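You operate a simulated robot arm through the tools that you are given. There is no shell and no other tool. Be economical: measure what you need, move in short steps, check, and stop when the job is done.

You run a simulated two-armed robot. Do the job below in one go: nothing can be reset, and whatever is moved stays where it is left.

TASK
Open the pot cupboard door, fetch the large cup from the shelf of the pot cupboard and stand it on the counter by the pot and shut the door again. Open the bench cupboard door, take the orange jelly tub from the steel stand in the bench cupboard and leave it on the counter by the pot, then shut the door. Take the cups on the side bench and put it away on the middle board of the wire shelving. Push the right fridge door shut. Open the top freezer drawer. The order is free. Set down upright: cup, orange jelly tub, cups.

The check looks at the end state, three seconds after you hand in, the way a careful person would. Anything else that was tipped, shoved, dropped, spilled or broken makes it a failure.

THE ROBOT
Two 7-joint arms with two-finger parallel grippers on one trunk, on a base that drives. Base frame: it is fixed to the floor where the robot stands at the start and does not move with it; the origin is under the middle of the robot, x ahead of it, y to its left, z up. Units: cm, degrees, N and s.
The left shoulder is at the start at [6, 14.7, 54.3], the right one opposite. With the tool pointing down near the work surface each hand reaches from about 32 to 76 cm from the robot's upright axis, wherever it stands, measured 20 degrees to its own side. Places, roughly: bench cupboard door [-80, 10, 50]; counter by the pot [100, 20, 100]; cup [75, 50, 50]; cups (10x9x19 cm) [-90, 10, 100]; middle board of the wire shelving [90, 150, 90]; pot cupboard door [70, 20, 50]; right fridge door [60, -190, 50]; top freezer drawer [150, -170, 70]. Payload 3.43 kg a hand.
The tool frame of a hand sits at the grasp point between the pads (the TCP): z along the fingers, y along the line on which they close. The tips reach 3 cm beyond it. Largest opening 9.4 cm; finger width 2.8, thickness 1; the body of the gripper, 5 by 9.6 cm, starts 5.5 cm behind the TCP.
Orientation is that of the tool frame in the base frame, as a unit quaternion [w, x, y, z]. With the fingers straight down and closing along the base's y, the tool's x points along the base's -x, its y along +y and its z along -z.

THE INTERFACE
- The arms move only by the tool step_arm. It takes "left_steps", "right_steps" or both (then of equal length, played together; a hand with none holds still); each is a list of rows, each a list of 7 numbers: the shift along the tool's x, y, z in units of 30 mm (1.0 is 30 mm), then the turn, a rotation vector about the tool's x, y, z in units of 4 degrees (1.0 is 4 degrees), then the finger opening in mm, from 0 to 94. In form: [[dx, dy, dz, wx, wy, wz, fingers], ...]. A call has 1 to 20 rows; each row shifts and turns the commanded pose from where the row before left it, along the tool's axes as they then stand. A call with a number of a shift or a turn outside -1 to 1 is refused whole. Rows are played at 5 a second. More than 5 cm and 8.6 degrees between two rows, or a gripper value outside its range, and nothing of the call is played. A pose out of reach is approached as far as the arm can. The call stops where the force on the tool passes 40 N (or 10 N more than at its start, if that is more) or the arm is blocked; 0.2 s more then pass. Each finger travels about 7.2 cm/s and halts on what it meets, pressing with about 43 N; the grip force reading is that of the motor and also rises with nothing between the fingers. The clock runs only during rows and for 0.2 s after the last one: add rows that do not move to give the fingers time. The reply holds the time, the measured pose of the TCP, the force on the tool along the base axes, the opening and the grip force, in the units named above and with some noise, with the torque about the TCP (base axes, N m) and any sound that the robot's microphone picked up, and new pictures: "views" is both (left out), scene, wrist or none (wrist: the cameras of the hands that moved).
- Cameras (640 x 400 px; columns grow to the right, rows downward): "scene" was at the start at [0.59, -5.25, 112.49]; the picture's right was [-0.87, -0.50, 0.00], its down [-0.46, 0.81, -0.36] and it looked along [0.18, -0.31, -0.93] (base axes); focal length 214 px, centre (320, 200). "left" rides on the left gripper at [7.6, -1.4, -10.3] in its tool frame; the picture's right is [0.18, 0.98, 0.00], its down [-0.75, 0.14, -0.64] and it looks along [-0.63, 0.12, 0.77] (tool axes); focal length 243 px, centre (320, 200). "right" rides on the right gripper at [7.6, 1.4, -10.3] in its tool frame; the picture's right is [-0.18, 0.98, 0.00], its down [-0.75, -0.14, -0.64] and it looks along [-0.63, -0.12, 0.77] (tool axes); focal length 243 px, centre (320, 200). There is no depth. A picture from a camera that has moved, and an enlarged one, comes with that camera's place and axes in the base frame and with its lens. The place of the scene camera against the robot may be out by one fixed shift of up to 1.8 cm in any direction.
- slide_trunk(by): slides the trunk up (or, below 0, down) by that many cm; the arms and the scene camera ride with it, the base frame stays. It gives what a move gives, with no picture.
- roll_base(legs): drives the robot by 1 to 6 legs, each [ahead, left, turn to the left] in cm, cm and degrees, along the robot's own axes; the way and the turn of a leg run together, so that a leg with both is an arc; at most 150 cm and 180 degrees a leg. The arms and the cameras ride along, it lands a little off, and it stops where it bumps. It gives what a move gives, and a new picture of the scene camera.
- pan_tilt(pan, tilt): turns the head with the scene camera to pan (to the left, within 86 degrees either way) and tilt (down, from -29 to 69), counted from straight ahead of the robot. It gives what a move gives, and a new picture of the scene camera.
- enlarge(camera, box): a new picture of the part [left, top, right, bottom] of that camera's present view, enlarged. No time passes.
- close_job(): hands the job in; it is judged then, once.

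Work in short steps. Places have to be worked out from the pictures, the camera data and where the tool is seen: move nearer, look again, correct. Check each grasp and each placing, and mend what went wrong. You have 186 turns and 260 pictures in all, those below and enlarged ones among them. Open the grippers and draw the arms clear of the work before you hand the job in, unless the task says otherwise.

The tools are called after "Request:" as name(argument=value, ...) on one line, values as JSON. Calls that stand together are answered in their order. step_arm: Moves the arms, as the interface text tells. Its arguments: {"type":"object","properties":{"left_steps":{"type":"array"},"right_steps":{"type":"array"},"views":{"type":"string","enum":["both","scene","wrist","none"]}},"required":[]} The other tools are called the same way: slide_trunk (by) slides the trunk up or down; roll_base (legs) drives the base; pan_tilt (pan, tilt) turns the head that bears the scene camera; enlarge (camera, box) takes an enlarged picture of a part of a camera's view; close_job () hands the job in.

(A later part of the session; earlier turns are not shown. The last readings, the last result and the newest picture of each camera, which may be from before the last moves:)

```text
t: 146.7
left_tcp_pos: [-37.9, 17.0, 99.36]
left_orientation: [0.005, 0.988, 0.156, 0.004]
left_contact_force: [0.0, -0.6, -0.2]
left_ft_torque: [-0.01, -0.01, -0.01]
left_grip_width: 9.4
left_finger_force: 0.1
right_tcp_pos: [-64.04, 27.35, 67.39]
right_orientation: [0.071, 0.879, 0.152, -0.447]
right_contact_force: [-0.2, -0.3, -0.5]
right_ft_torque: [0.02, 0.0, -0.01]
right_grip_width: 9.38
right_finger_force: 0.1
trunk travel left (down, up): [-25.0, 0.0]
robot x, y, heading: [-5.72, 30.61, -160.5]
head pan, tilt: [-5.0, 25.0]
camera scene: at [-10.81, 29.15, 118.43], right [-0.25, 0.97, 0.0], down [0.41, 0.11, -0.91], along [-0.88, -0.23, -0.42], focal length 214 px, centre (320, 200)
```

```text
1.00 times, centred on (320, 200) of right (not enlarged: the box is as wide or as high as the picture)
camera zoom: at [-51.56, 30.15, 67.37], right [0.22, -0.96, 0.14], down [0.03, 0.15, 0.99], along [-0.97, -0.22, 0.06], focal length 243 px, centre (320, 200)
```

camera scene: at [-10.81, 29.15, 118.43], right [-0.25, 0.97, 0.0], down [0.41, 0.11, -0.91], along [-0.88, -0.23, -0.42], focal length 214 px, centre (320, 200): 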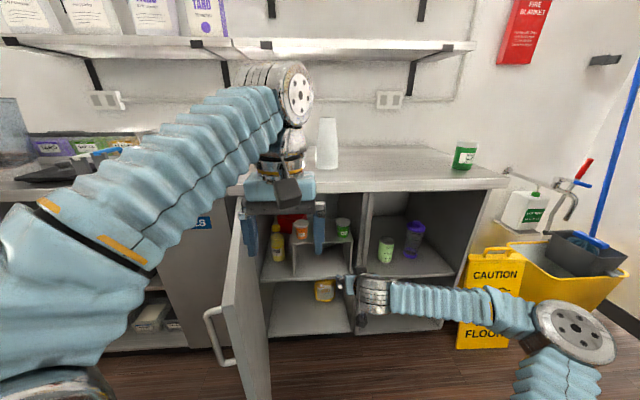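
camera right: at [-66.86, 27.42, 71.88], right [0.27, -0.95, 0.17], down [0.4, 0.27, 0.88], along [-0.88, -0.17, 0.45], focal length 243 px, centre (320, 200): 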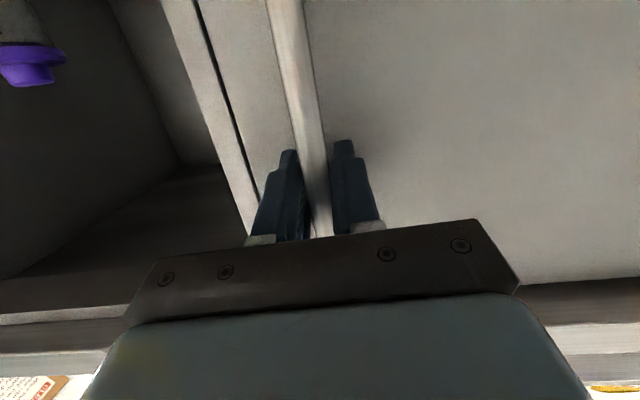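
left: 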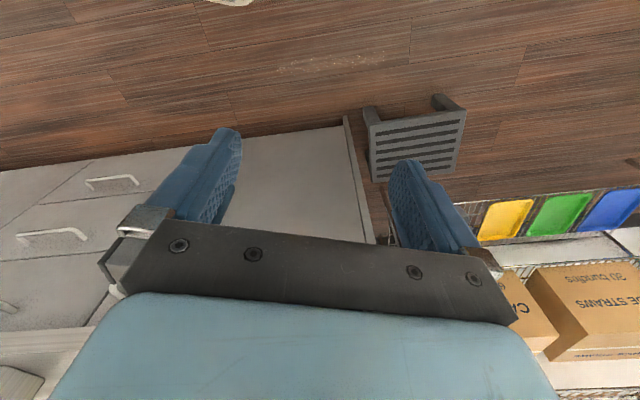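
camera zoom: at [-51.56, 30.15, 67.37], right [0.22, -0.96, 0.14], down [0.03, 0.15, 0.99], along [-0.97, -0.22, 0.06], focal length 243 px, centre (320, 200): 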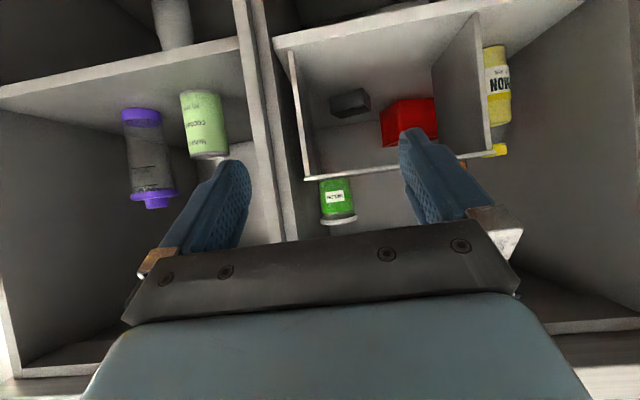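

The stand's top is at z≈66. I move the hand 17 cm left and 3 cm up in front of the tub, and look again.

Request:
step_arm(right_steps=[[-0.14, 0.95, -0.1, 0, 0, 0, 94], [-0.14, 0.95, -0.1, 0, 0, 0, 94], [-0.14, 0.95, -0.1, 0, 0, 0, 94], [-0.14, 0.95, -0.1, 0, 0, 0, 94], [-0.14, 0.95, -0.1, 0, 0, 0, 94], [-0.14, 0.95, -0.1, 0, 0, 0, 94]], views="wrist")

```text
t: 148.1
left_tcp_pos: [-37.73, 16.96, 99.14]
left_orientation: [0.004, 0.988, 0.157, 0.003]
left_contact_force: [-0.4, -0.7, 0.1]
left_ft_torque: [0.01, 0.02, 0.03]
left_grip_width: 9.38
left_finger_force: 0.1
right_tcp_pos: [-63.87, 27.19, 67.57]
right_orientation: [0.072, 0.878, 0.152, -0.447]
right_contact_force: [-0.1, -0.7, 0.5]
right_ft_torque: [0.02, 0.02, -0.01]
right_grip_width: 9.39
right_finger_force: 0.1
right hand out of reach, approached as far as the arm can: row 1, 2, 3, 4, 5, 6
trunk travel left (down, up): [-25.0, 0.0]
robot x, y, heading: [-5.72, 30.88, -160.0]
head pan, tilt: [-5.0, 25.0]
camera right: at [-51.3, 29.99, 67.48], right [0.22, -0.97, 0.14], down [0.03, 0.15, 0.99], along [-0.97, -0.22, 0.06], focal length 243 px, centre (320, 200)
```

right: 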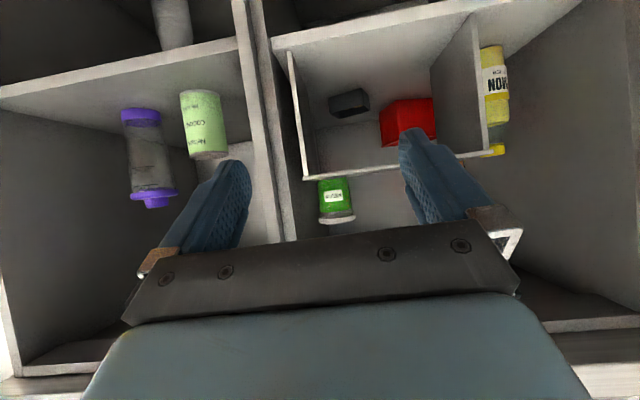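

The wrist can't go further left square-on; as with the cup, I'll turn the tool 24° right relative to the robot and turn the robot left instead, from a place further right.

Request:
step_arm(right_steps=[[0, 0, 0, 0.81, 0, 0.59, 94], [0, 0, 0, 0.81, 0, 0.59, 94], [0, 0, 0, 0.81, 0, 0.59, 94], [0, 0, 0, 0.81, 0, 0.59, 94], [0, 0, 0, 0.81, 0, 0.59, 94], [0, 0, 0, 0.81, 0, 0.59, 94]], views="none")

Request:
roll_base(legs=[[0, -26, 0], [0, 0, 21]])

Request:
enlarge(camera="right", box=[0, 0, 640, 400])

```text
t: 149.4
left_tcp_pos: [-37.7, 16.92, 99.13]
left_orientation: [0.003, 0.988, 0.157, 0.004]
left_contact_force: [0.4, -0.1, -0.5]
left_ft_torque: [0.05, -0.01, 0.01]
left_grip_width: 9.38
left_finger_force: 0.0
right_tcp_pos: [-63.53, 34.35, 65.68]
right_orientation: [-0.024, 0.89, -0.036, -0.455]
right_contact_force: [0.6, -0.1, 0.0]
right_ft_torque: [0.0, 0.02, -0.02]
right_grip_width: 9.4
right_finger_force: 0.1
right hand out of reach, approached as far as the arm can: row 1, 2, 3, 6
trunk travel left (down, up): [-25.0, 0.0]
robot x, y, heading: [-5.48, 30.62, -160.4]
head pan, tilt: [-5.0, 25.0]
```

```text
t: 152.4
left_tcp_pos: [-39.47, 30.71, 99.24]
left_orientation: [0.003, 0.942, 0.336, 0.006]
left_contact_force: [-0.3, -0.4, -0.2]
left_ft_torque: [0.04, 0.01, -0.03]
left_grip_width: 9.41
left_finger_force: 0.1
right_tcp_pos: [-69.59, 37.55, 65.75]
right_orientation: [0.061, 0.881, 0.131, -0.45]
right_contact_force: [-0.2, 0.3, 1.1]
right_ft_torque: [0.02, -0.02, -0.01]
right_grip_width: 9.39
right_finger_force: 0.0
trunk travel left (down, up): [-25.0, 0.0]
robot x, y, heading: [-14.51, 55.2, -139.3]
head pan, tilt: [-5.0, 25.0]
camera scene: at [-18.7, 51.49, 118.43], right [-0.59, 0.81, 0.0], down [0.34, 0.25, -0.91], along [-0.73, -0.53, -0.42], focal length 214 px, centre (320, 200)
```

scene: 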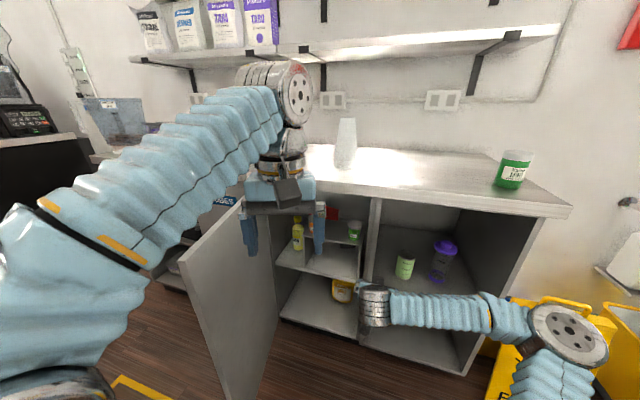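

```text
1.00 times, centred on (320, 200) of right (not enlarged: the box is as wide or as high as the picture)
camera zoom: at [-56.97, 39.73, 65.5], right [0.18, -0.97, 0.14], down [0.04, 0.15, 0.99], along [-0.98, -0.17, 0.06], focal length 243 px, centre (320, 200)
```

zoom: 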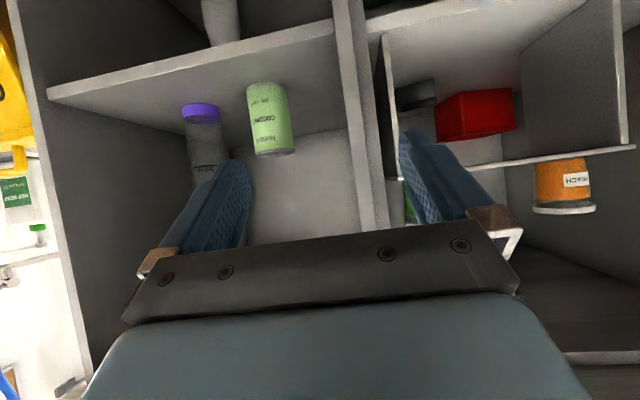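

Now the tub is visible to the wrist camera; I place it at about F 75.4, L −31.7, on z≈66.3. I move the hand 27 cm left and 4.7 cm up.

Request:
step_arm(right_steps=[[-0.14, 1.0, -0.1, 0, 0, 0, 94], [-0.14, 1.0, -0.1, 0, 0, 0, 94], [-0.14, 1.0, -0.1, 0, 0, 0, 94], [-0.14, 1.0, -0.1, 0, 0, 0, 94], [-0.14, 1.0, -0.1, 0, 0, 0, 94], [-0.14, 1.0, -0.1, 0, 0, 0, 94], [-0.14, 1.0, -0.1, 0, 0, 0, 94], [-0.14, 1.0, -0.1, 0, 0, 0, 94], [-0.14, 1.0, -0.1, 0, 0, 0, 94]], views="wrist")

```text
t: 154.4
left_tcp_pos: [-39.33, 30.73, 99.25]
left_orientation: [0.003, 0.942, 0.337, 0.006]
left_contact_force: [0.0, -0.4, 0.4]
left_ft_torque: [0.03, -0.04, 0.0]
left_grip_width: 9.38
left_finger_force: 0.0
right_tcp_pos: [-68.58, 37.4, 65.14]
right_orientation: [0.061, 0.882, 0.13, -0.45]
right_contact_force: [-0.6, -0.6, -0.2]
right_ft_torque: [-0.01, -0.01, -0.04]
right_grip_width: 9.38
right_finger_force: 0.1
right hand out of reach, approached as far as the arm can: row 1, 2, 3, 4, 5, 6, 7, 8, 9
trunk travel left (down, up): [-25.0, 0.0]
robot x, y, heading: [-14.16, 55.21, -139.0]
head pan, tilt: [-5.0, 25.0]
camera right: at [-56.02, 39.62, 64.95], right [0.18, -0.97, 0.14], down [0.04, 0.15, 0.99], along [-0.98, -0.17, 0.06], focal length 243 px, centre (320, 200)
```

right: 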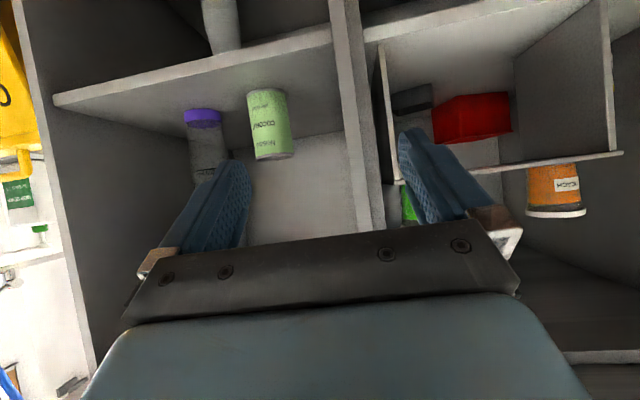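

The hand didn't move; a joint seems to be at its limit. I try going up and back first, then left.

Request:
step_arm(right_steps=[[-0.7, 0, -0.5, 0, 0, 0, 94], [-0.7, 0, -0.5, 0, 0, 0, 94], [-0.7, 0, -0.5, 0, 0, 0, 94], [-0.7, 0, -0.5, 0, 0, 0, 94], [0, 0.8, 0, 0, 0, 0, 94], [0, 0.8, 0, 0, 0, 0, 94], [0, 0.8, 0, 0, 0, 0, 94]], views="scene")

```text
t: 156.0
left_tcp_pos: [-39.42, 30.75, 99.18]
left_orientation: [0.003, 0.942, 0.336, 0.005]
left_contact_force: [0.0, 0.8, 0.1]
left_ft_torque: [-0.01, 0.0, 0.02]
left_grip_width: 9.41
left_finger_force: 0.1
right_tcp_pos: [-68.86, 37.3, 76.34]
right_orientation: [0.06, 0.882, 0.129, -0.45]
right_contact_force: [-0.9, 0.4, -0.2]
right_ft_torque: [-0.03, -0.01, 0.0]
right_grip_width: 9.38
right_finger_force: 0.0
right hand out of reach, approached as far as the arm can: row 3, 5, 6, 7
trunk travel left (down, up): [-25.0, 0.0]
robot x, y, heading: [-14.15, 55.37, -139.1]
head pan, tilt: [-5.0, 25.0]
camera scene: at [-18.74, 51.49, 118.42], right [-0.59, 0.81, 0.0], down [0.34, 0.25, -0.91], along [-0.73, -0.53, -0.42], focal length 214 px, centre (320, 200)
```

scene: 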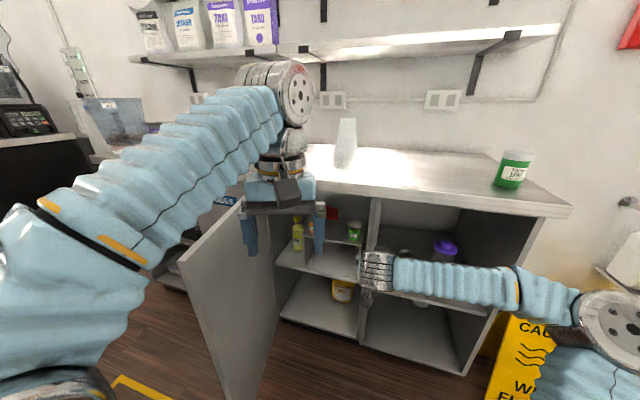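

The earlier successful path went left while pitching from level downward. I repeat that: level the hand first, then move left while pitching down.

Request:
step_arm(right_steps=[[0, 0, 0, 0, -1, 0, 94], [0, 0, 0, 0, -1, 0, 94], [0, 0, 0, 0, -1, 0, 94], [0, 0, 0, 0, -1, 0, 94], [0, 0, 0, 0, -1, 0, 94], [0, 0, 0, 0, -1, 0, 94], [0, 0.8, 0, 0, 1, 0, 94], [0, 0.8, 0, 0, 1, 0, 94], [0, 0.8, 0, 0, 1, 0, 94], [0, 0.8, 0, 0, 1, 0, 94], [0, 0.8, 0, 0, 1, 0, 94], [0, 0.8, 0, 0, 1, 0, 94], [0, 0.8, 0, 0, 0.5, 0, 94], [0, 0.8, 0, 0, 0, 0, 94]], views="scene")

```text
t: 159.0
left_tcp_pos: [-39.33, 30.69, 99.24]
left_orientation: [0.003, 0.942, 0.336, 0.005]
left_contact_force: [-0.1, 1.1, -0.8]
left_ft_torque: [0.05, 0.01, 0.0]
left_grip_width: 9.42
left_finger_force: 0.1
right_tcp_pos: [-68.04, 37.68, 74.13]
right_orientation: [0.059, 0.885, 0.131, -0.443]
right_contact_force: [0.0, -0.1, 1.2]
right_ft_torque: [0.01, 0.01, 0.01]
right_grip_width: 9.4
right_finger_force: 0.1
right hand out of reach, approached as far as the arm can: row 3, 6, 7, 8, 9, 10, 11, 12, 13, 14
trunk travel left (down, up): [-25.0, 0.0]
robot x, y, heading: [-14.42, 55.0, -139.0]
head pan, tilt: [-5.0, 25.0]
camera scene: at [-18.7, 51.48, 118.43], right [-0.59, 0.81, 0.0], down [0.34, 0.25, -0.91], along [-0.73, -0.53, -0.42], focal length 214 px, centre (320, 200)
```

scene: 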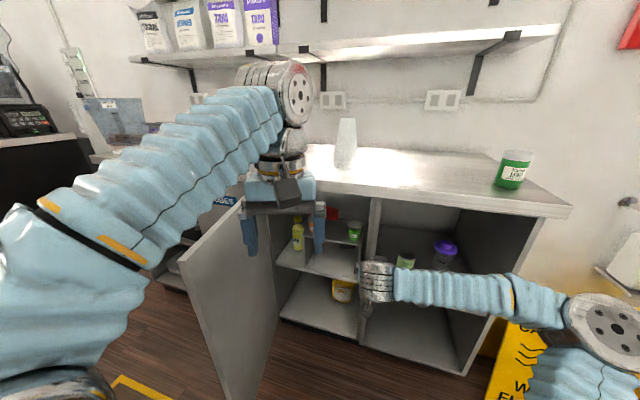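

I retrace the earlier pose exactly: pull back about 8 cm and level the hand, then replay the same left-down-pitch motion that worked before.

Request:
step_arm(right_steps=[[-0.1, -0.18, -0.47, 0, -1, 0, 94], [-0.1, -0.18, -0.47, 0, -1, 0, 94], [-0.1, -0.18, -0.47, 0, -1, 0, 94], [-0.1, -0.18, -0.47, 0, -1, 0, 94], [-0.1, -0.18, -0.47, 0, -1, 0, 94], [-0.1, -0.18, -0.47, 0, -1, 0, 94], [0.68, 0.8, 0.17, 0, 1, 0, 94], [0.67, 0.8, 0.22, 0, 1, 0, 94], [0.65, 0.8, 0.26, 0, 1, 0, 94], [0.63, 0.8, 0.31, 0, 1, 0, 94], [0.61, 0.8, 0.35, 0, 1, 0, 94], [0.58, 0.8, 0.39, 0, 1, 0, 94], [0.4, 0.8, 0.3, 0, 0.5, 0, 94]], views="scene")

```text
t: 161.8
left_tcp_pos: [-39.43, 30.61, 99.21]
left_orientation: [0.003, 0.942, 0.336, 0.005]
left_contact_force: [-0.5, -0.5, 0.4]
left_ft_torque: [-0.05, 0.02, -0.02]
left_grip_width: 9.4
left_finger_force: 0.1
right_tcp_pos: [-57.81, 26.48, 65.3]
right_orientation: [0.055, 0.897, 0.131, -0.418]
right_contact_force: [-0.1, 0.7, 0.0]
right_ft_torque: [0.03, -0.01, 0.04]
right_grip_width: 9.43
right_finger_force: 0.1
trunk travel left (down, up): [-25.0, 0.0]
robot x, y, heading: [-13.99, 55.22, -139.3]
head pan, tilt: [-5.0, 25.0]
camera scene: at [-18.69, 51.5, 118.43], right [-0.59, 0.81, 0.0], down [0.34, 0.25, -0.91], along [-0.73, -0.53, -0.42], focal length 214 px, centre (320, 200)
```

scene: 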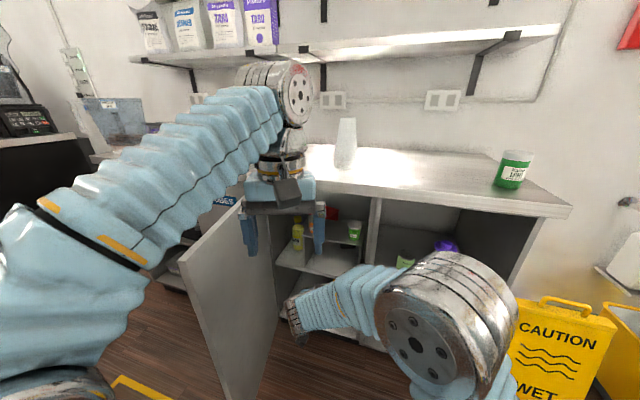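

That freed the arm. Now left 13 cm and up 5 cm, then look with the wrist camera.

Request:
step_arm(right_steps=[[-0.25, 0.88, -0.21, 0, 0, 0, 94], [-0.25, 0.88, -0.21, 0, 0, 0, 94], [-0.25, 0.88, -0.21, 0, 0, 0, 94], [-0.25, 0.88, -0.21, 0, 0, 0, 94], [-0.25, 0.88, -0.21, 0, 0, 0, 94]], views="wrist")

```text
t: 163.0
left_tcp_pos: [-39.27, 30.68, 99.19]
left_orientation: [0.002, 0.942, 0.336, 0.005]
left_contact_force: [-0.4, -0.5, 0.8]
left_ft_torque: [-0.01, 0.01, -0.02]
left_grip_width: 9.37
left_finger_force: 0.0
right_tcp_pos: [-54.16, 13.94, 70.21]
right_orientation: [0.056, 0.897, 0.132, -0.419]
right_contact_force: [-0.1, -0.5, -0.1]
right_ft_torque: [0.0, 0.0, -0.01]
right_grip_width: 9.41
right_finger_force: 0.1
trunk travel left (down, up): [-25.0, 0.0]
robot x, y, heading: [-14.17, 55.55, -138.9]
head pan, tilt: [-5.0, 25.0]
camera right: at [-41.51, 16.01, 70.86], right [0.17, -0.98, 0.13], down [-0.03, 0.13, 0.99], along [-0.99, -0.17, -0.01], focal length 243 px, centre (320, 200)
```

right: 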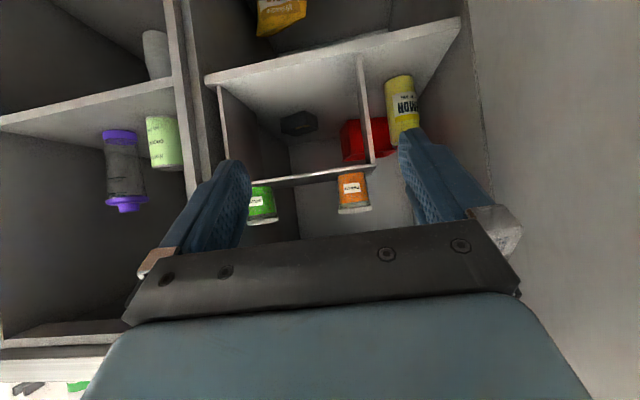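

Triangulated: tub at about (−83, 2.5), z 66.7–72.6, 5.6 cm wide. I drive the base so the hand comes up to the opening in line with the tub.

Request:
roll_base(legs=[[16.5, -4.6, 0]])

Request:
enlarge(camera="right", box=[0, 0, 640, 400])

```text
t: 164.5
left_tcp_pos: [-54.74, 23.49, 99.3]
left_orientation: [0.003, 0.942, 0.335, 0.004]
left_contact_force: [0.3, -0.4, -0.1]
left_ft_torque: [0.01, 0.03, -0.04]
left_grip_width: 9.39
left_finger_force: 0.0
right_tcp_pos: [-69.7, 6.87, 70.24]
right_orientation: [0.056, 0.897, 0.131, -0.419]
right_contact_force: [0.6, 0.1, -0.5]
right_ft_torque: [0.02, -0.02, -0.03]
right_grip_width: 9.41
right_finger_force: 0.1
trunk travel left (down, up): [-25.0, 0.0]
robot x, y, heading: [-29.73, 48.33, -139.3]
head pan, tilt: [-5.0, 25.0]
camera scene: at [-34.06, 44.28, 118.43], right [-0.58, 0.81, 0.0], down [0.34, 0.25, -0.91], along [-0.74, -0.53, -0.42], focal length 214 px, centre (320, 200)
```

scene: 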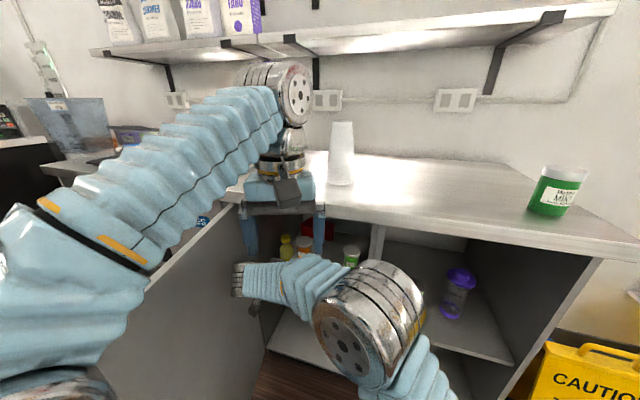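

```text
1.00 times, centred on (320, 200) of right (not enlarged: the box is as wide or as high as the picture)
camera zoom: at [-57.07, 8.93, 70.86], right [0.16, -0.98, 0.13], down [-0.03, 0.13, 0.99], along [-0.99, -0.16, -0.01], focal length 243 px, centre (320, 200)
```

zoom: 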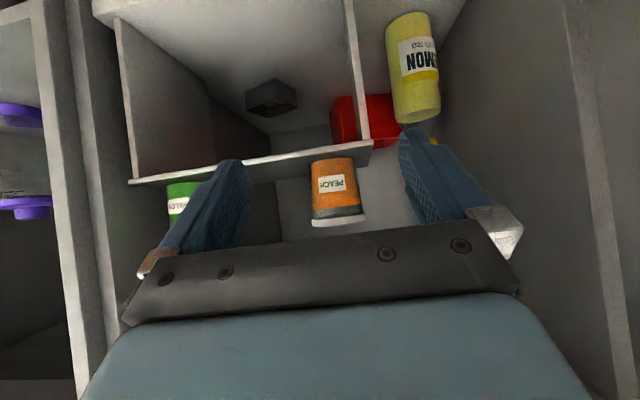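

The tub is straight ahead by 14 cm. I advance 13.5 cm with the opening at 80 mm.

Request:
step_arm(right_steps=[[-0.58, 0.02, 0.69, 0, 0, 0, 80], [-0.58, 0.02, 0.69, 0, 0, 0, 80], [-0.58, 0.02, 0.69, 0, 0, 0, 80], [-0.58, 0.02, 0.69, 0, 0, 0, 80], [-0.58, 0.02, 0.69, 0, 0, 0, 80]], views="wrist")

```text
t: 164.9
left_tcp_pos: [-55.08, 23.34, 99.18]
left_orientation: [0.004, 0.94, 0.341, -0.003]
left_contact_force: [-1.7, -0.2, 0.9]
left_ft_torque: [-0.04, 0.05, 0.07]
left_grip_width: 9.4
left_finger_force: 0.1
right_tcp_pos: [-71.32, 5.99, 70.24]
right_orientation: [0.058, 0.896, 0.134, -0.419]
right_contact_force: [0.6, 0.1, -0.7]
right_ft_torque: [-0.01, -0.02, 0.01]
right_grip_width: 8.0
right_finger_force: 0.0
trunk travel left (down, up): [-25.0, 0.0]
robot x, y, heading: [-29.6, 48.12, -139.2]
head pan, tilt: [-5.0, 25.0]
stopped in row 2 (left hand): the force on the tool passed its limit at 60 N (the readings are from after the stop); the commanded pose is now the measured one
camera right: at [-58.69, 8.17, 70.91], right [0.17, -0.98, 0.13], down [-0.03, 0.13, 0.99], along [-0.98, -0.17, -0.01], focal length 243 px, centre (320, 200)
```

right: 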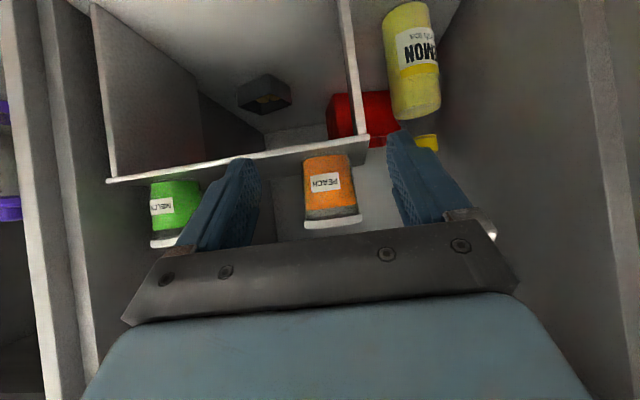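

The right forearm touched the left hand from below. I move the left hand away to the left and back first.

Request:
step_arm(left_steps=[[0, 0.3, -0.5, 0, 0, 0, 94], [0, 0.8, -0.5, 0, 0, 0, 94], [0, 1, 0, 0, 0, 0, 94], [0, 1, 0, 0, 0, 0, 94], [0, 1, 0, 0, 0, 0, 94], [0.3, 1, 0, 0, 0, 0, 94], [0.3, 1, 0, 0, 0, 0, 94], [0.3, 1, 0, 0, 0, 0, 94], [0.3, 1, 0, 0, 0, 0, 94]], views="scene")

```text
t: 166.9
left_tcp_pos: [-38.35, 9.0, 99.92]
left_orientation: [0.003, 0.941, 0.339, -0.003]
left_contact_force: [0.5, 0.3, 0.2]
left_ft_torque: [0.01, 0.01, -0.03]
left_grip_width: 9.4
left_finger_force: 0.0
left hand out of reach, approached as far as the arm can: row 1, 2
right_tcp_pos: [-71.35, 5.96, 70.18]
right_orientation: [0.058, 0.896, 0.132, -0.419]
right_contact_force: [0.8, -0.1, 0.0]
right_ft_torque: [0.0, -0.02, 0.0]
right_grip_width: 7.99
right_finger_force: 0.1
trunk travel left (down, up): [-25.0, 0.0]
robot x, y, heading: [-29.78, 48.32, -139.4]
head pan, tilt: [-5.0, 25.0]
camera scene: at [-34.09, 44.26, 118.43], right [-0.58, 0.81, 0.0], down [0.34, 0.25, -0.91], along [-0.74, -0.53, -0.42], focal length 214 px, centre (320, 200)
```

scene: 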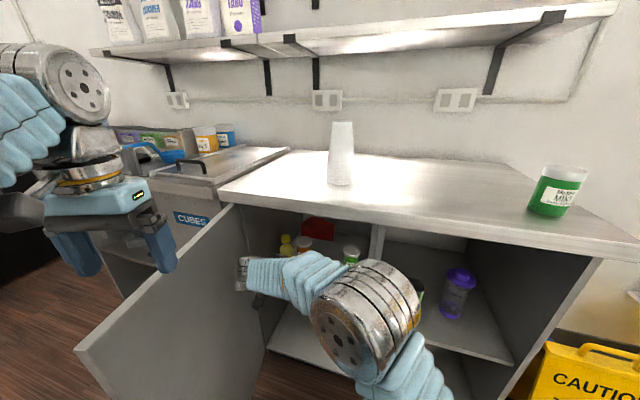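

Clear now. I advance the remaining 12 cm.

Request:
step_arm(right_steps=[[-0.51, 0, 0.61, 0, 0, 0, 80], [-0.51, 0, 0.61, 0, 0, 0, 80], [-0.51, 0, 0.61, 0, 0, 0, 80], [-0.51, 0, 0.61, 0, 0, 0, 80], [-0.51, 0, 0.61, 0, 0, 0, 80]], views="wrist")

```text
t: 168.1
left_tcp_pos: [-38.28, 9.06, 99.8]
left_orientation: [0.003, 0.94, 0.34, -0.002]
left_contact_force: [0.9, -0.3, 0.0]
left_ft_torque: [0.0, 0.0, -0.01]
left_grip_width: 9.39
left_finger_force: 0.0
right_tcp_pos: [-82.93, 2.63, 70.36]
right_orientation: [0.058, 0.896, 0.133, -0.42]
right_contact_force: [0.7, 0.1, 0.6]
right_ft_torque: [0.01, 0.0, 0.0]
right_grip_width: 7.98
right_finger_force: 0.1
trunk travel left (down, up): [-25.0, 0.0]
robot x, y, heading: [-29.88, 48.38, -139.6]
head pan, tilt: [-5.0, 25.0]
camera right: at [-70.27, 4.83, 70.98], right [0.17, -0.98, 0.13], down [-0.03, 0.13, 0.99], along [-0.98, -0.17, -0.01], focal length 243 px, centre (320, 200)
```

right: 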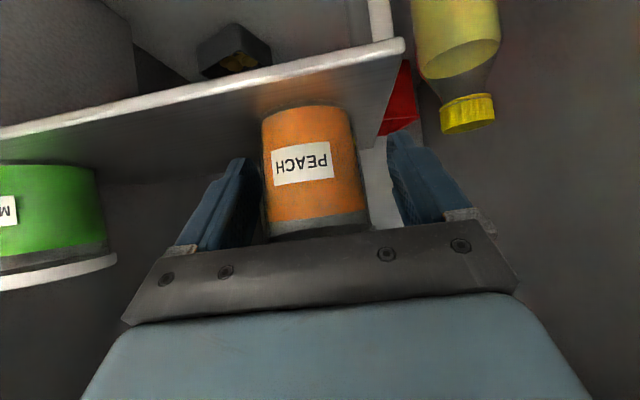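

The tub is between the fingers. I close on it and lift 2.5 cm.

Request:
step_arm(right_steps=[[0, 0, 0, 0, 0, 0, 60], [0, 0, 0, 0, 0, 0, 45], [0, 0, 0, 0, 0, 0, 35], [0, 0, 0, 0, 0, 0, 35], [0, 0, 0, 0, 0, 0, 35], [-0.32, 0, -0.27, 0, 0, 0, 35], [-0.32, 0, -0.27, 0, 0, 0, 35]], views="wrist")

```text
t: 169.7
left_tcp_pos: [-38.31, 8.89, 99.95]
left_orientation: [0.003, 0.941, 0.339, -0.002]
left_contact_force: [0.3, -1.0, -0.7]
left_ft_torque: [0.03, 0.0, 0.02]
left_grip_width: 9.42
left_finger_force: 0.2
right_tcp_pos: [-82.85, 2.58, 72.85]
right_orientation: [0.058, 0.896, 0.134, -0.419]
right_contact_force: [-0.5, -0.2, -1.5]
right_ft_torque: [0.01, 0.0, -0.01]
right_grip_width: 5.85
right_finger_force: 43.1
trunk travel left (down, up): [-25.0, 0.0]
robot x, y, heading: [-29.58, 48.2, -139.3]
head pan, tilt: [-5.0, 25.0]
camera right: at [-70.21, 4.81, 73.44], right [0.17, -0.98, 0.13], down [-0.03, 0.13, 0.99], along [-0.99, -0.17, -0.01], focal length 243 px, centre (320, 200)
```

right: 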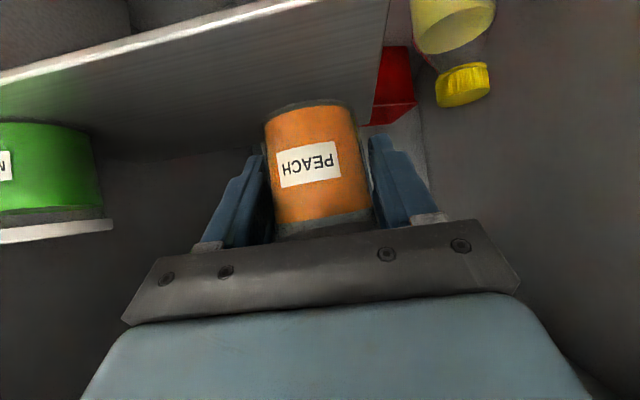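

The tub is held at 5.85 cm and lifted. I draw it straight out 20 cm.

Request:
step_arm(right_steps=[[0.6, 0, -0.72, 0, 0, 0, 35], [0.6, 0, -0.72, 0, 0, 0, 35], [0.6, 0, -0.72, 0, 0, 0, 35], [0.6, 0, -0.72, 0, 0, 0, 35], [0.6, 0, -0.72, 0, 0, 0, 35], [0.6, 0, -0.72, 0, 0, 0, 35]], views="wrist")

Request:
roll_base(legs=[[-24, 4, 0]])

```text
t: 171.1
left_tcp_pos: [-38.51, 9.05, 99.8]
left_orientation: [0.003, 0.941, 0.339, -0.002]
left_contact_force: [-0.1, 0.6, 0.4]
left_ft_torque: [0.01, -0.04, 0.01]
left_grip_width: 9.39
left_finger_force: 0.0
right_tcp_pos: [-66.64, 7.44, 72.76]
right_orientation: [0.058, 0.896, 0.133, -0.42]
right_contact_force: [0.3, 0.8, -0.8]
right_ft_torque: [-0.01, 0.03, 0.0]
right_grip_width: 5.86
right_finger_force: 42.6
trunk travel left (down, up): [-25.0, 0.0]
robot x, y, heading: [-29.74, 47.88, -139.3]
head pan, tilt: [-5.0, 25.0]
camera right: at [-54.01, 9.58, 73.45], right [0.17, -0.98, 0.13], down [-0.03, 0.13, 0.99], along [-0.99, -0.17, -0.01], focal length 243 px, centre (320, 200)
```

right: 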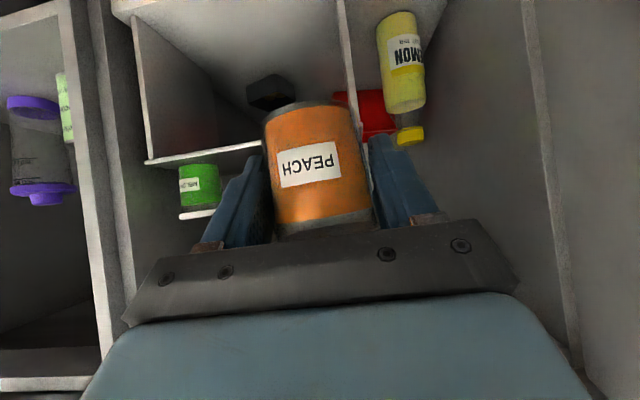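

```text
t: 172.9
left_tcp_pos: [-17.76, 21.45, 99.66]
left_orientation: [0.005, 0.941, 0.338, -0.003]
left_contact_force: [0.1, -0.4, 0.3]
left_ft_torque: [0.02, 0.02, -0.02]
left_grip_width: 9.4
left_finger_force: 0.0
right_tcp_pos: [-45.89, 20.05, 72.81]
right_orientation: [0.057, 0.896, 0.131, -0.42]
right_contact_force: [-0.7, -0.2, -1.9]
right_ft_torque: [-0.01, 0.0, 0.04]
right_grip_width: 5.84
right_finger_force: 42.4
trunk travel left (down, up): [-25.0, 0.0]
robot x, y, heading: [-9.02, 60.73, -139.6]
head pan, tilt: [-5.0, 25.0]
camera scene: at [-13.25, 56.73, 118.43], right [-0.58, 0.82, 0.0], down [0.34, 0.24, -0.91], along [-0.74, -0.52, -0.42], focal length 214 px, centre (320, 200)
```

scene: 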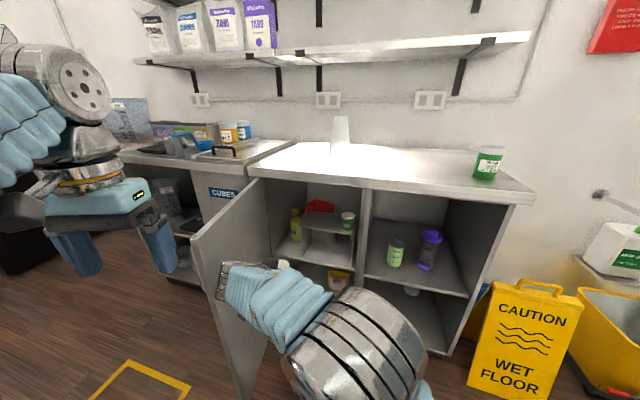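

The tub is secure. I pull it in towards the robot and raise it above counter height.

Request:
step_arm(right_steps=[[-0.72, 0, -0.6, 0, 0, 0, 35], [-0.72, 0, -0.6, 0, 0, 0, 35], [-0.72, 0, -0.6, 0, 0, 0, 35], [-0.72, 0, -0.6, 0, 0, 0, 35], [-0.72, 0, -0.6, 0, 0, 0, 35], [-0.72, 0, -0.6, 0, 0, 0, 35], [-0.72, 0, -0.6, 0, 0, 0, 35], [0.05, -0.7, -0.57, 0, 0, 0, 35], [0.05, -0.7, -0.57, 0, 0, 0, 35], [0.05, -0.7, -0.57, 0, 0, 0, 35], [0.05, -0.7, -0.57, 0, 0, 0, 35], [0.05, -0.7, -0.57, 0, 0, 0, 35], [0.05, -0.7, -0.57, 0, 0, 0, 35], [-0.5, 0, -0.42, 0, 0, 0, 35], [-0.5, 0, -0.42, 0, 0, 0, 35], [-0.5, 0, -0.42, 0, 0, 0, 35]], views="scene")

```text
t: 176.3
left_tcp_pos: [-17.75, 21.57, 99.85]
left_orientation: [0.004, 0.941, 0.338, -0.002]
left_contact_force: [0.1, 0.4, 0.2]
left_ft_torque: [-0.03, 0.02, -0.04]
left_grip_width: 9.4
left_finger_force: 0.1
right_tcp_pos: [-41.41, 34.18, 104.49]
right_orientation: [0.056, 0.896, 0.131, -0.419]
right_contact_force: [-0.7, 0.7, -1.2]
right_ft_torque: [0.0, -0.02, -0.01]
right_grip_width: 5.83
right_finger_force: 43.2
trunk travel left (down, up): [-25.0, 0.0]
robot x, y, heading: [-8.9, 60.32, -139.7]
head pan, tilt: [-5.0, 25.0]
camera scene: at [-13.23, 56.74, 118.43], right [-0.58, 0.82, 0.0], down [0.34, 0.24, -0.91], along [-0.74, -0.52, -0.42], focal length 214 px, centre (320, 200)
```

scene: 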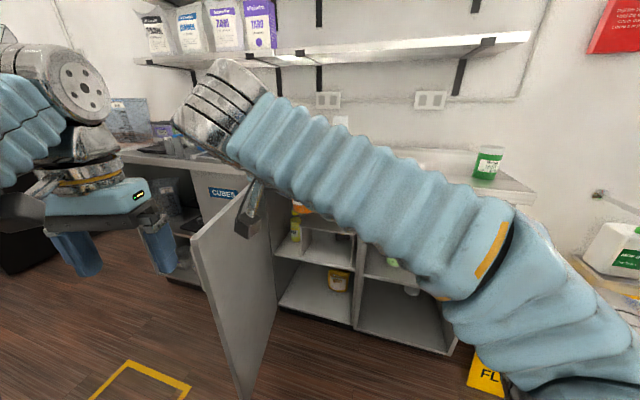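

Now I turn to the counter, with the left hand moved a bit further out, and drive to the free spot between the straw jar and the cup.

Request:
step_arm(left_steps=[[0, 1, -0.3, 0, 0, 0, 94], [0, 1, -0.3, 0, 0, 0, 94], [0, 1, -0.3, 0, 0, 0, 94], [0, 1, 0, 0, 0, 0, 94]], views="none")

Request:
roll_base(legs=[[0, 0, 159.7], [0, -57, 0]])

```text
t: 177.3
left_tcp_pos: [-14.1, 14.63, 100.4]
left_orientation: [0.004, 0.941, 0.337, -0.002]
left_contact_force: [0.0, 0.0, -0.5]
left_ft_torque: [-0.01, 0.0, -0.02]
left_grip_width: 9.38
left_finger_force: 0.0
left hand out of reach, approached as far as the arm can: row 1, 2, 3
right_tcp_pos: [-41.5, 34.17, 104.46]
right_orientation: [0.056, 0.896, 0.131, -0.42]
right_contact_force: [0.0, -0.2, -1.0]
right_ft_torque: [0.01, -0.02, 0.02]
right_grip_width: 5.83
right_finger_force: 42.6
trunk travel left (down, up): [-25.0, 0.0]
robot x, y, heading: [-8.82, 60.64, -139.4]
head pan, tilt: [-5.0, 25.0]
```

```text
t: 187.2
left_tcp_pos: [31.97, 47.78, 100.43]
left_orientation: [0.004, -0.17, 0.985, 0.003]
left_contact_force: [0.0, -0.1, -0.4]
left_ft_torque: [0.02, -0.01, 0.0]
left_grip_width: 9.4
left_finger_force: 0.0
right_tcp_pos: [51.05, 20.17, 104.55]
right_orientation: [0.423, 0.024, 0.906, -0.016]
right_contact_force: [0.2, -1.2, -2.4]
right_ft_torque: [-0.03, 0.01, -0.02]
right_grip_width: 5.85
right_finger_force: 43.3
trunk travel left (down, up): [-25.0, 0.0]
robot x, y, heading: [11.08, 6.71, 20.3]
head pan, tilt: [-5.0, 25.0]
camera scene: at [18.29, 7.48, 118.43], right [0.27, -0.96, 0.0], down [-0.41, -0.11, -0.91], along [0.87, 0.24, -0.42], focal length 214 px, centre (320, 200)
```

scene: 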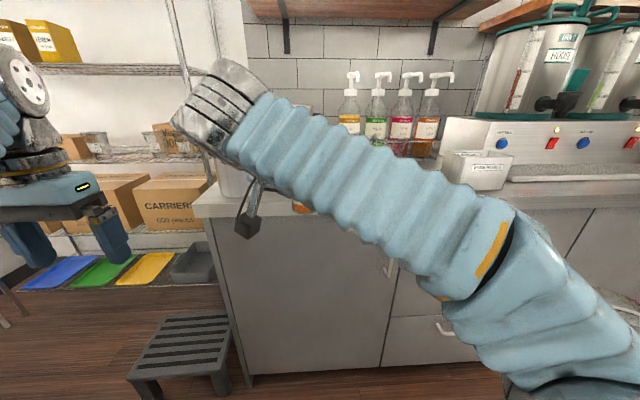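

The pot cupboard door looks flush. I check the wrist view of the counter before driving in.

Request:
enlarge(camera="right", box=[0, 0, 640, 400])

```text
1.00 times, centred on (320, 200) of right (not enlarged: the box is as wide or as high as the picture)
camera zoom: at [38.39, 22.29, 105.12], right [0.18, 0.98, 0.13], down [-0.02, -0.13, 0.99], along [0.98, -0.18, -0.01], focal length 243 px, centre (320, 200)
```

zoom: 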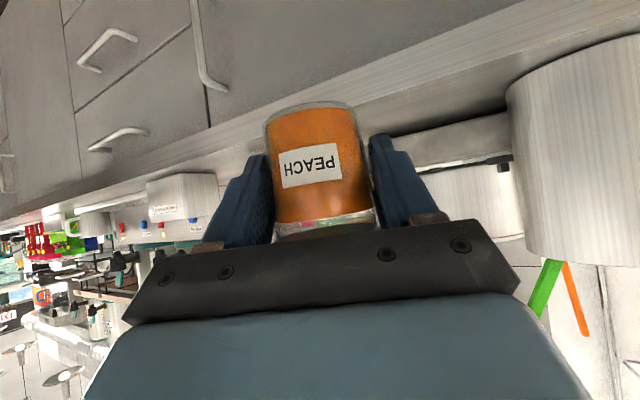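

The stove front is at f≈86, jar edge at l≈14, so f 76, l 2 is free. I drive ahead 21 cm.

Request:
roll_base(legs=[[21, 0, 0]])

Request:
enlarge(camera="right", box=[0, 0, 640, 400])

```text
t: 188.8
left_tcp_pos: [51.28, 55.23, 100.44]
left_orientation: [0.003, -0.173, 0.985, 0.004]
left_contact_force: [0.1, -0.1, 0.0]
left_ft_torque: [0.01, -0.04, -0.03]
left_grip_width: 9.42
left_finger_force: 0.1
right_tcp_pos: [70.46, 27.69, 104.42]
right_orientation: [0.423, 0.024, 0.906, -0.016]
right_contact_force: [-0.5, 0.1, -2.0]
right_ft_torque: [0.0, 0.0, -0.01]
right_grip_width: 5.86
right_finger_force: 43.0
trunk travel left (down, up): [-25.0, 0.0]
robot x, y, heading: [30.87, 13.63, 20.7]
head pan, tilt: [-5.0, 25.0]
camera scene: at [37.65, 14.82, 118.43], right [0.27, -0.96, 0.0], down [-0.41, -0.12, -0.91], along [0.87, 0.25, -0.42], focal length 214 px, centre (320, 200)
```

scene: 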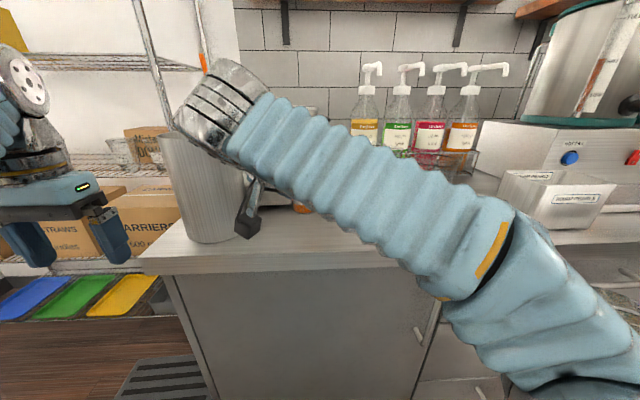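

```text
1.00 times, centred on (320, 200) of right (not enlarged: the box is as wide or as high as the picture)
camera zoom: at [57.69, 29.72, 105.13], right [0.17, 0.98, 0.13], down [-0.02, -0.13, 0.99], along [0.98, -0.17, -0.01], focal length 243 px, centre (320, 200)
```

zoom: 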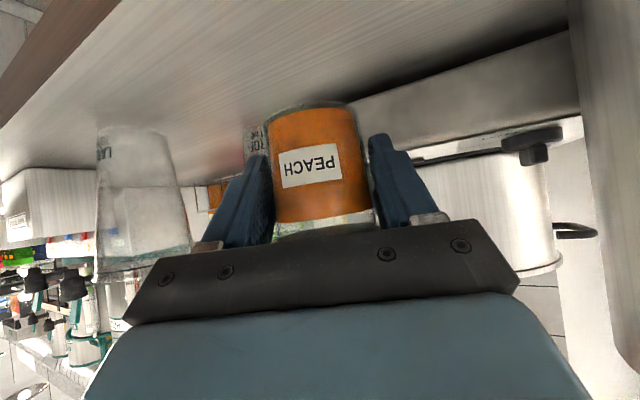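

In place above the counter. I lower it gently until it touches.

Request:
step_arm(right_steps=[[0.28, 0, 0.24, 0, 0, 0, 35], [0.28, 0, 0.24, 0, 0, 0, 35], [0.28, 0, 0.24, 0, 0, 0, 35], [0.077, 0, 0.064, 0, 0, 0, 35], [0.077, 0, 0.064, 0, 0, 0, 35], [0.077, 0, 0.064, 0, 0, 0, 35], [0.077, 0, 0.064, 0, 0, 0, 35]], views="wrist")

```text
t: 190.4
left_tcp_pos: [51.18, 55.28, 100.36]
left_orientation: [0.003, -0.173, 0.985, 0.003]
left_contact_force: [0.4, -0.3, 0.1]
left_ft_torque: [-0.03, 0.01, -0.01]
left_grip_width: 9.41
left_finger_force: 0.1
right_tcp_pos: [70.37, 27.61, 99.94]
right_orientation: [0.423, 0.023, 0.906, -0.015]
right_contact_force: [-0.1, -0.4, -1.7]
right_ft_torque: [0.01, 0.0, 0.01]
right_grip_width: 5.85
right_finger_force: 43.4
trunk travel left (down, up): [-25.0, 0.0]
robot x, y, heading: [30.9, 13.86, 20.8]
head pan, tilt: [-5.0, 25.0]
camera right: at [57.78, 29.68, 100.62], right [0.17, 0.98, 0.13], down [-0.02, -0.13, 0.99], along [0.98, -0.17, -0.01], focal length 243 px, centre (320, 200)
```

right: 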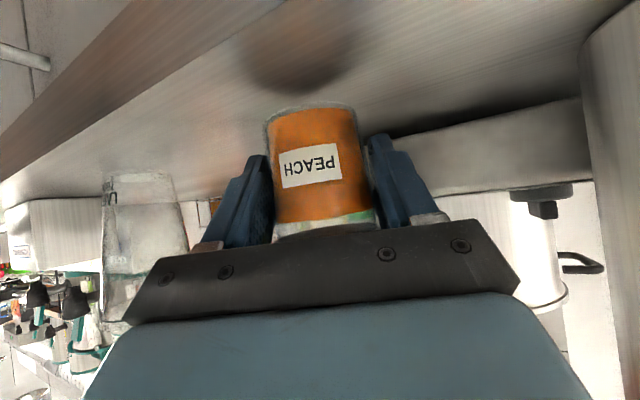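

No contact yet; I go on down in 3 mm rows.

Request:
step_arm(right_steps=[[0.077, 0, 0.064, 0, 0, 0, 35], [0.077, 0, 0.064, 0, 0, 0, 35], [0.077, 0, 0.064, 0, 0, 0, 35], [0.077, 0, 0.064, 0, 0, 0, 35], [0.077, 0, 0.064, 0, 0, 0, 35], [0.077, 0, 0.064, 0, 0, 0, 35]], views="wrist")

```text
t: 191.8
left_tcp_pos: [51.06, 55.08, 100.6]
left_orientation: [0.005, -0.172, 0.985, 0.005]
left_contact_force: [-0.2, -0.7, -0.6]
left_ft_torque: [0.0, 0.0, 0.0]
left_grip_width: 9.4
left_finger_force: 0.0
right_tcp_pos: [70.28, 27.59, 98.61]
right_orientation: [0.426, 0.025, 0.904, -0.013]
right_contact_force: [1.7, -3.3, 38.7]
right_ft_torque: [-0.11, -0.22, -0.14]
right_grip_width: 5.87
right_finger_force: 43.3
trunk travel left (down, up): [-25.0, 0.0]
robot x, y, heading: [30.71, 13.46, 20.8]
head pan, tilt: [-5.0, 25.0]
camera right: at [57.58, 29.58, 99.16], right [0.17, 0.98, 0.14], down [-0.02, -0.14, 0.99], along [0.98, -0.17, 0.0], focal length 243 px, centre (320, 200)
```

right: 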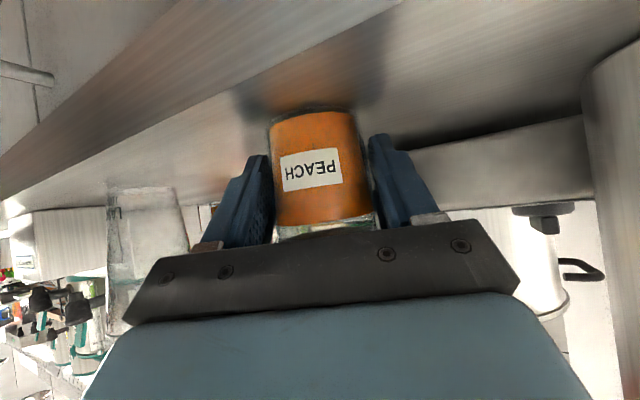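

The tub is on the counter. I ease the pressure, open, and withdraw backwards.

Request:
step_arm(right_steps=[[-0.05, 0, -0.043, 0, 0, 0, 35], [0, 0, 0, 0, 0, 0, 58], [0, 0, 0, 0, 0, 0, 66], [0, 0, 0, 0, 0, 0, 76], [0, 0, 0, 0, 0, 0, 80], [0.4, 0, -0.48, 0, 0, 0, 80], [0.55, 0, -0.66, 0, 0, 0, 80], [0.55, 0, -0.66, 0, 0, 0, 80], [0.5, 0, -0.66, 0, 0, 0, 80]], views="wrist")

```text
t: 193.8
left_tcp_pos: [51.25, 55.21, 100.46]
left_orientation: [0.004, -0.173, 0.985, 0.003]
left_contact_force: [0.0, 0.7, 0.0]
left_ft_torque: [-0.04, 0.01, -0.01]
left_grip_width: 9.39
left_finger_force: 0.2
right_tcp_pos: [60.82, 28.12, 98.53]
right_orientation: [0.423, 0.023, 0.906, -0.015]
right_contact_force: [0.2, -0.1, 0.3]
right_ft_torque: [0.02, 0.03, 0.02]
right_grip_width: 8.0
right_finger_force: 0.1
trunk travel left (down, up): [-25.0, 0.0]
robot x, y, heading: [30.7, 14.16, 20.9]
head pan, tilt: [-5.0, 25.0]
camera right: at [48.16, 30.19, 99.25], right [0.17, 0.98, 0.13], down [-0.02, -0.13, 0.99], along [0.98, -0.17, -0.01], focal length 243 px, centre (320, 200)
```

right: 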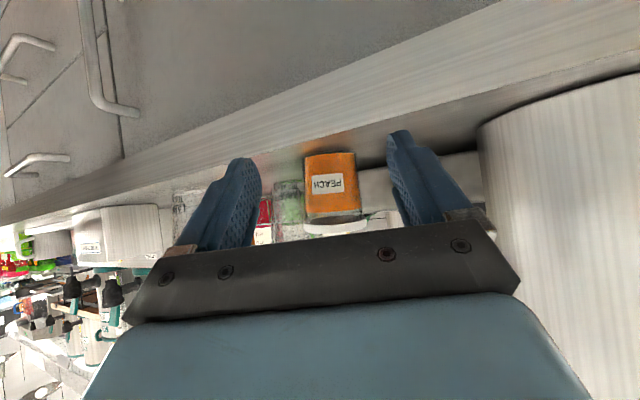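

The tub stands on the counter, with the cup behind it. Now back to the bench: I retreat, and turn round to stand to the right of the open bench door.

Request:
roll_base(legs=[[-16, 0, 0], [0, 37, 0], [0, 0, 179]])

Request:
pan_tilt(pan=15, tilt=30)

```text
t: 204.5
left_tcp_pos: [-18.77, 2.09, 100.43]
left_orientation: [0.004, 0.987, 0.16, -0.003]
left_contact_force: [0.2, 0.2, -0.3]
left_ft_torque: [0.0, -0.01, -0.03]
left_grip_width: 9.4
left_finger_force: 0.0
right_tcp_pos: [-27.53, 29.29, 98.65]
right_orientation: [-0.021, 0.906, -0.035, -0.422]
right_contact_force: [-0.5, 0.5, 0.7]
right_ft_torque: [-0.01, 0.01, -0.01]
right_grip_width: 7.98
right_finger_force: 0.0
trunk travel left (down, up): [-25.0, 0.0]
robot x, y, heading: [3.1, 42.73, -160.7]
head pan, tilt: [-5.0, 25.0]
camera scene: at [-2.48, 41.25, 118.43], right [-0.25, 0.97, 0.0], down [0.41, 0.1, -0.91], along [-0.88, -0.22, -0.42], focal length 214 px, centre (320, 200)
```

scene: 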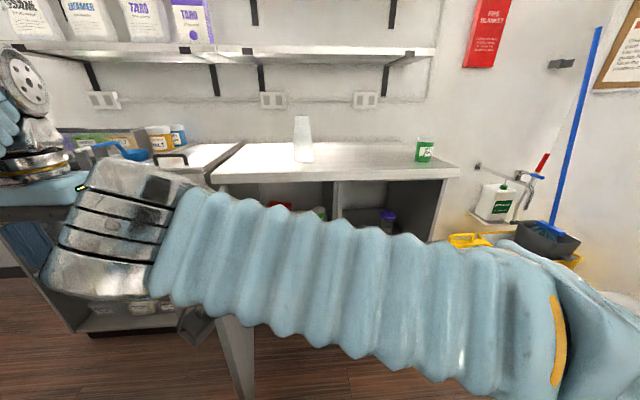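

```text
t: 205.3
left_tcp_pos: [-18.73, 2.07, 100.57]
left_orientation: [0.004, 0.987, 0.16, -0.004]
left_contact_force: [-0.6, 0.6, -0.6]
left_ft_torque: [-0.01, 0.01, 0.03]
left_grip_width: 9.38
left_finger_force: 0.0
right_tcp_pos: [-27.67, 29.28, 98.67]
right_orientation: [-0.021, 0.905, -0.035, -0.423]
right_contact_force: [-0.2, 0.6, 0.2]
right_ft_torque: [0.02, 0.02, 0.02]
right_grip_width: 8.0
right_finger_force: 0.0
trunk travel left (down, up): [-25.0, 0.0]
robot x, y, heading: [2.82, 42.88, -160.7]
head pan, tilt: [15.0, 30.0]
camera scene: at [-1.03, 38.43, 117.64], right [-0.56, 0.83, 0.0], down [0.41, 0.28, -0.87], along [-0.72, -0.49, -0.5], focal length 214 px, centre (320, 200)
```

scene: 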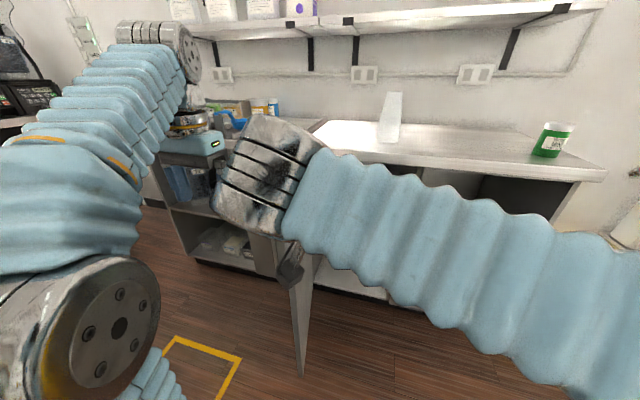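

I move the right arm aside to the right so the door's sweep is clear.

Request:
step_arm(right_steps=[[0, -1, 0, 0, 0, 0, 94], [0, -1, 0, 0, 0, 0, 94], [0, -1, 0, 0, 0, 0, 94], [0, -1, 0, 0, 0, 0, 94], [0, -1, 0, 0, 0, 0, 94], [0, -1, 0, 0, 0, 0, 94], [0, -1, 0, 0, 0, 0, 94], [0, -1, 0, 0, 0, 0, 94], [0, -1, 0, 0, 0, 0, 94]], views="scene")

```text
t: 207.3
left_tcp_pos: [-18.68, 2.11, 100.37]
left_orientation: [0.004, 0.987, 0.161, -0.004]
left_contact_force: [-0.3, 0.6, 0.8]
left_ft_torque: [0.02, 0.01, -0.01]
left_grip_width: 9.39
left_finger_force: 0.1
right_tcp_pos: [-25.55, 56.16, 98.66]
right_orientation: [-0.021, 0.905, -0.034, -0.424]
right_contact_force: [-0.5, 0.3, 0.0]
right_ft_torque: [-0.01, -0.04, 0.0]
right_grip_width: 9.39
right_finger_force: 0.1
trunk travel left (down, up): [-25.0, 0.0]
robot x, y, heading: [2.95, 42.96, -160.5]
head pan, tilt: [15.0, 30.0]
camera scene: at [-1.03, 38.42, 117.64], right [-0.56, 0.83, 0.0], down [0.41, 0.28, -0.87], along [-0.72, -0.49, -0.5], focal length 214 px, centre (320, 200)
```

scene: 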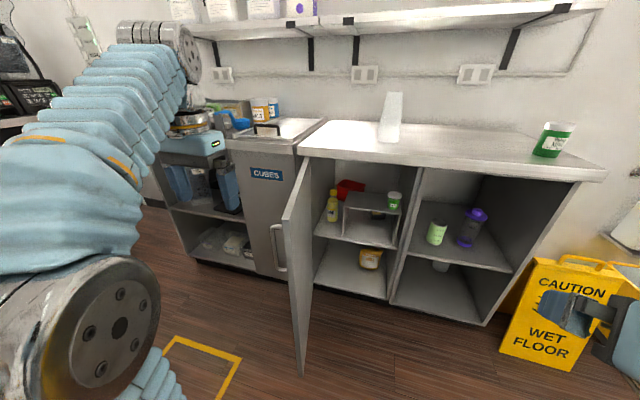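

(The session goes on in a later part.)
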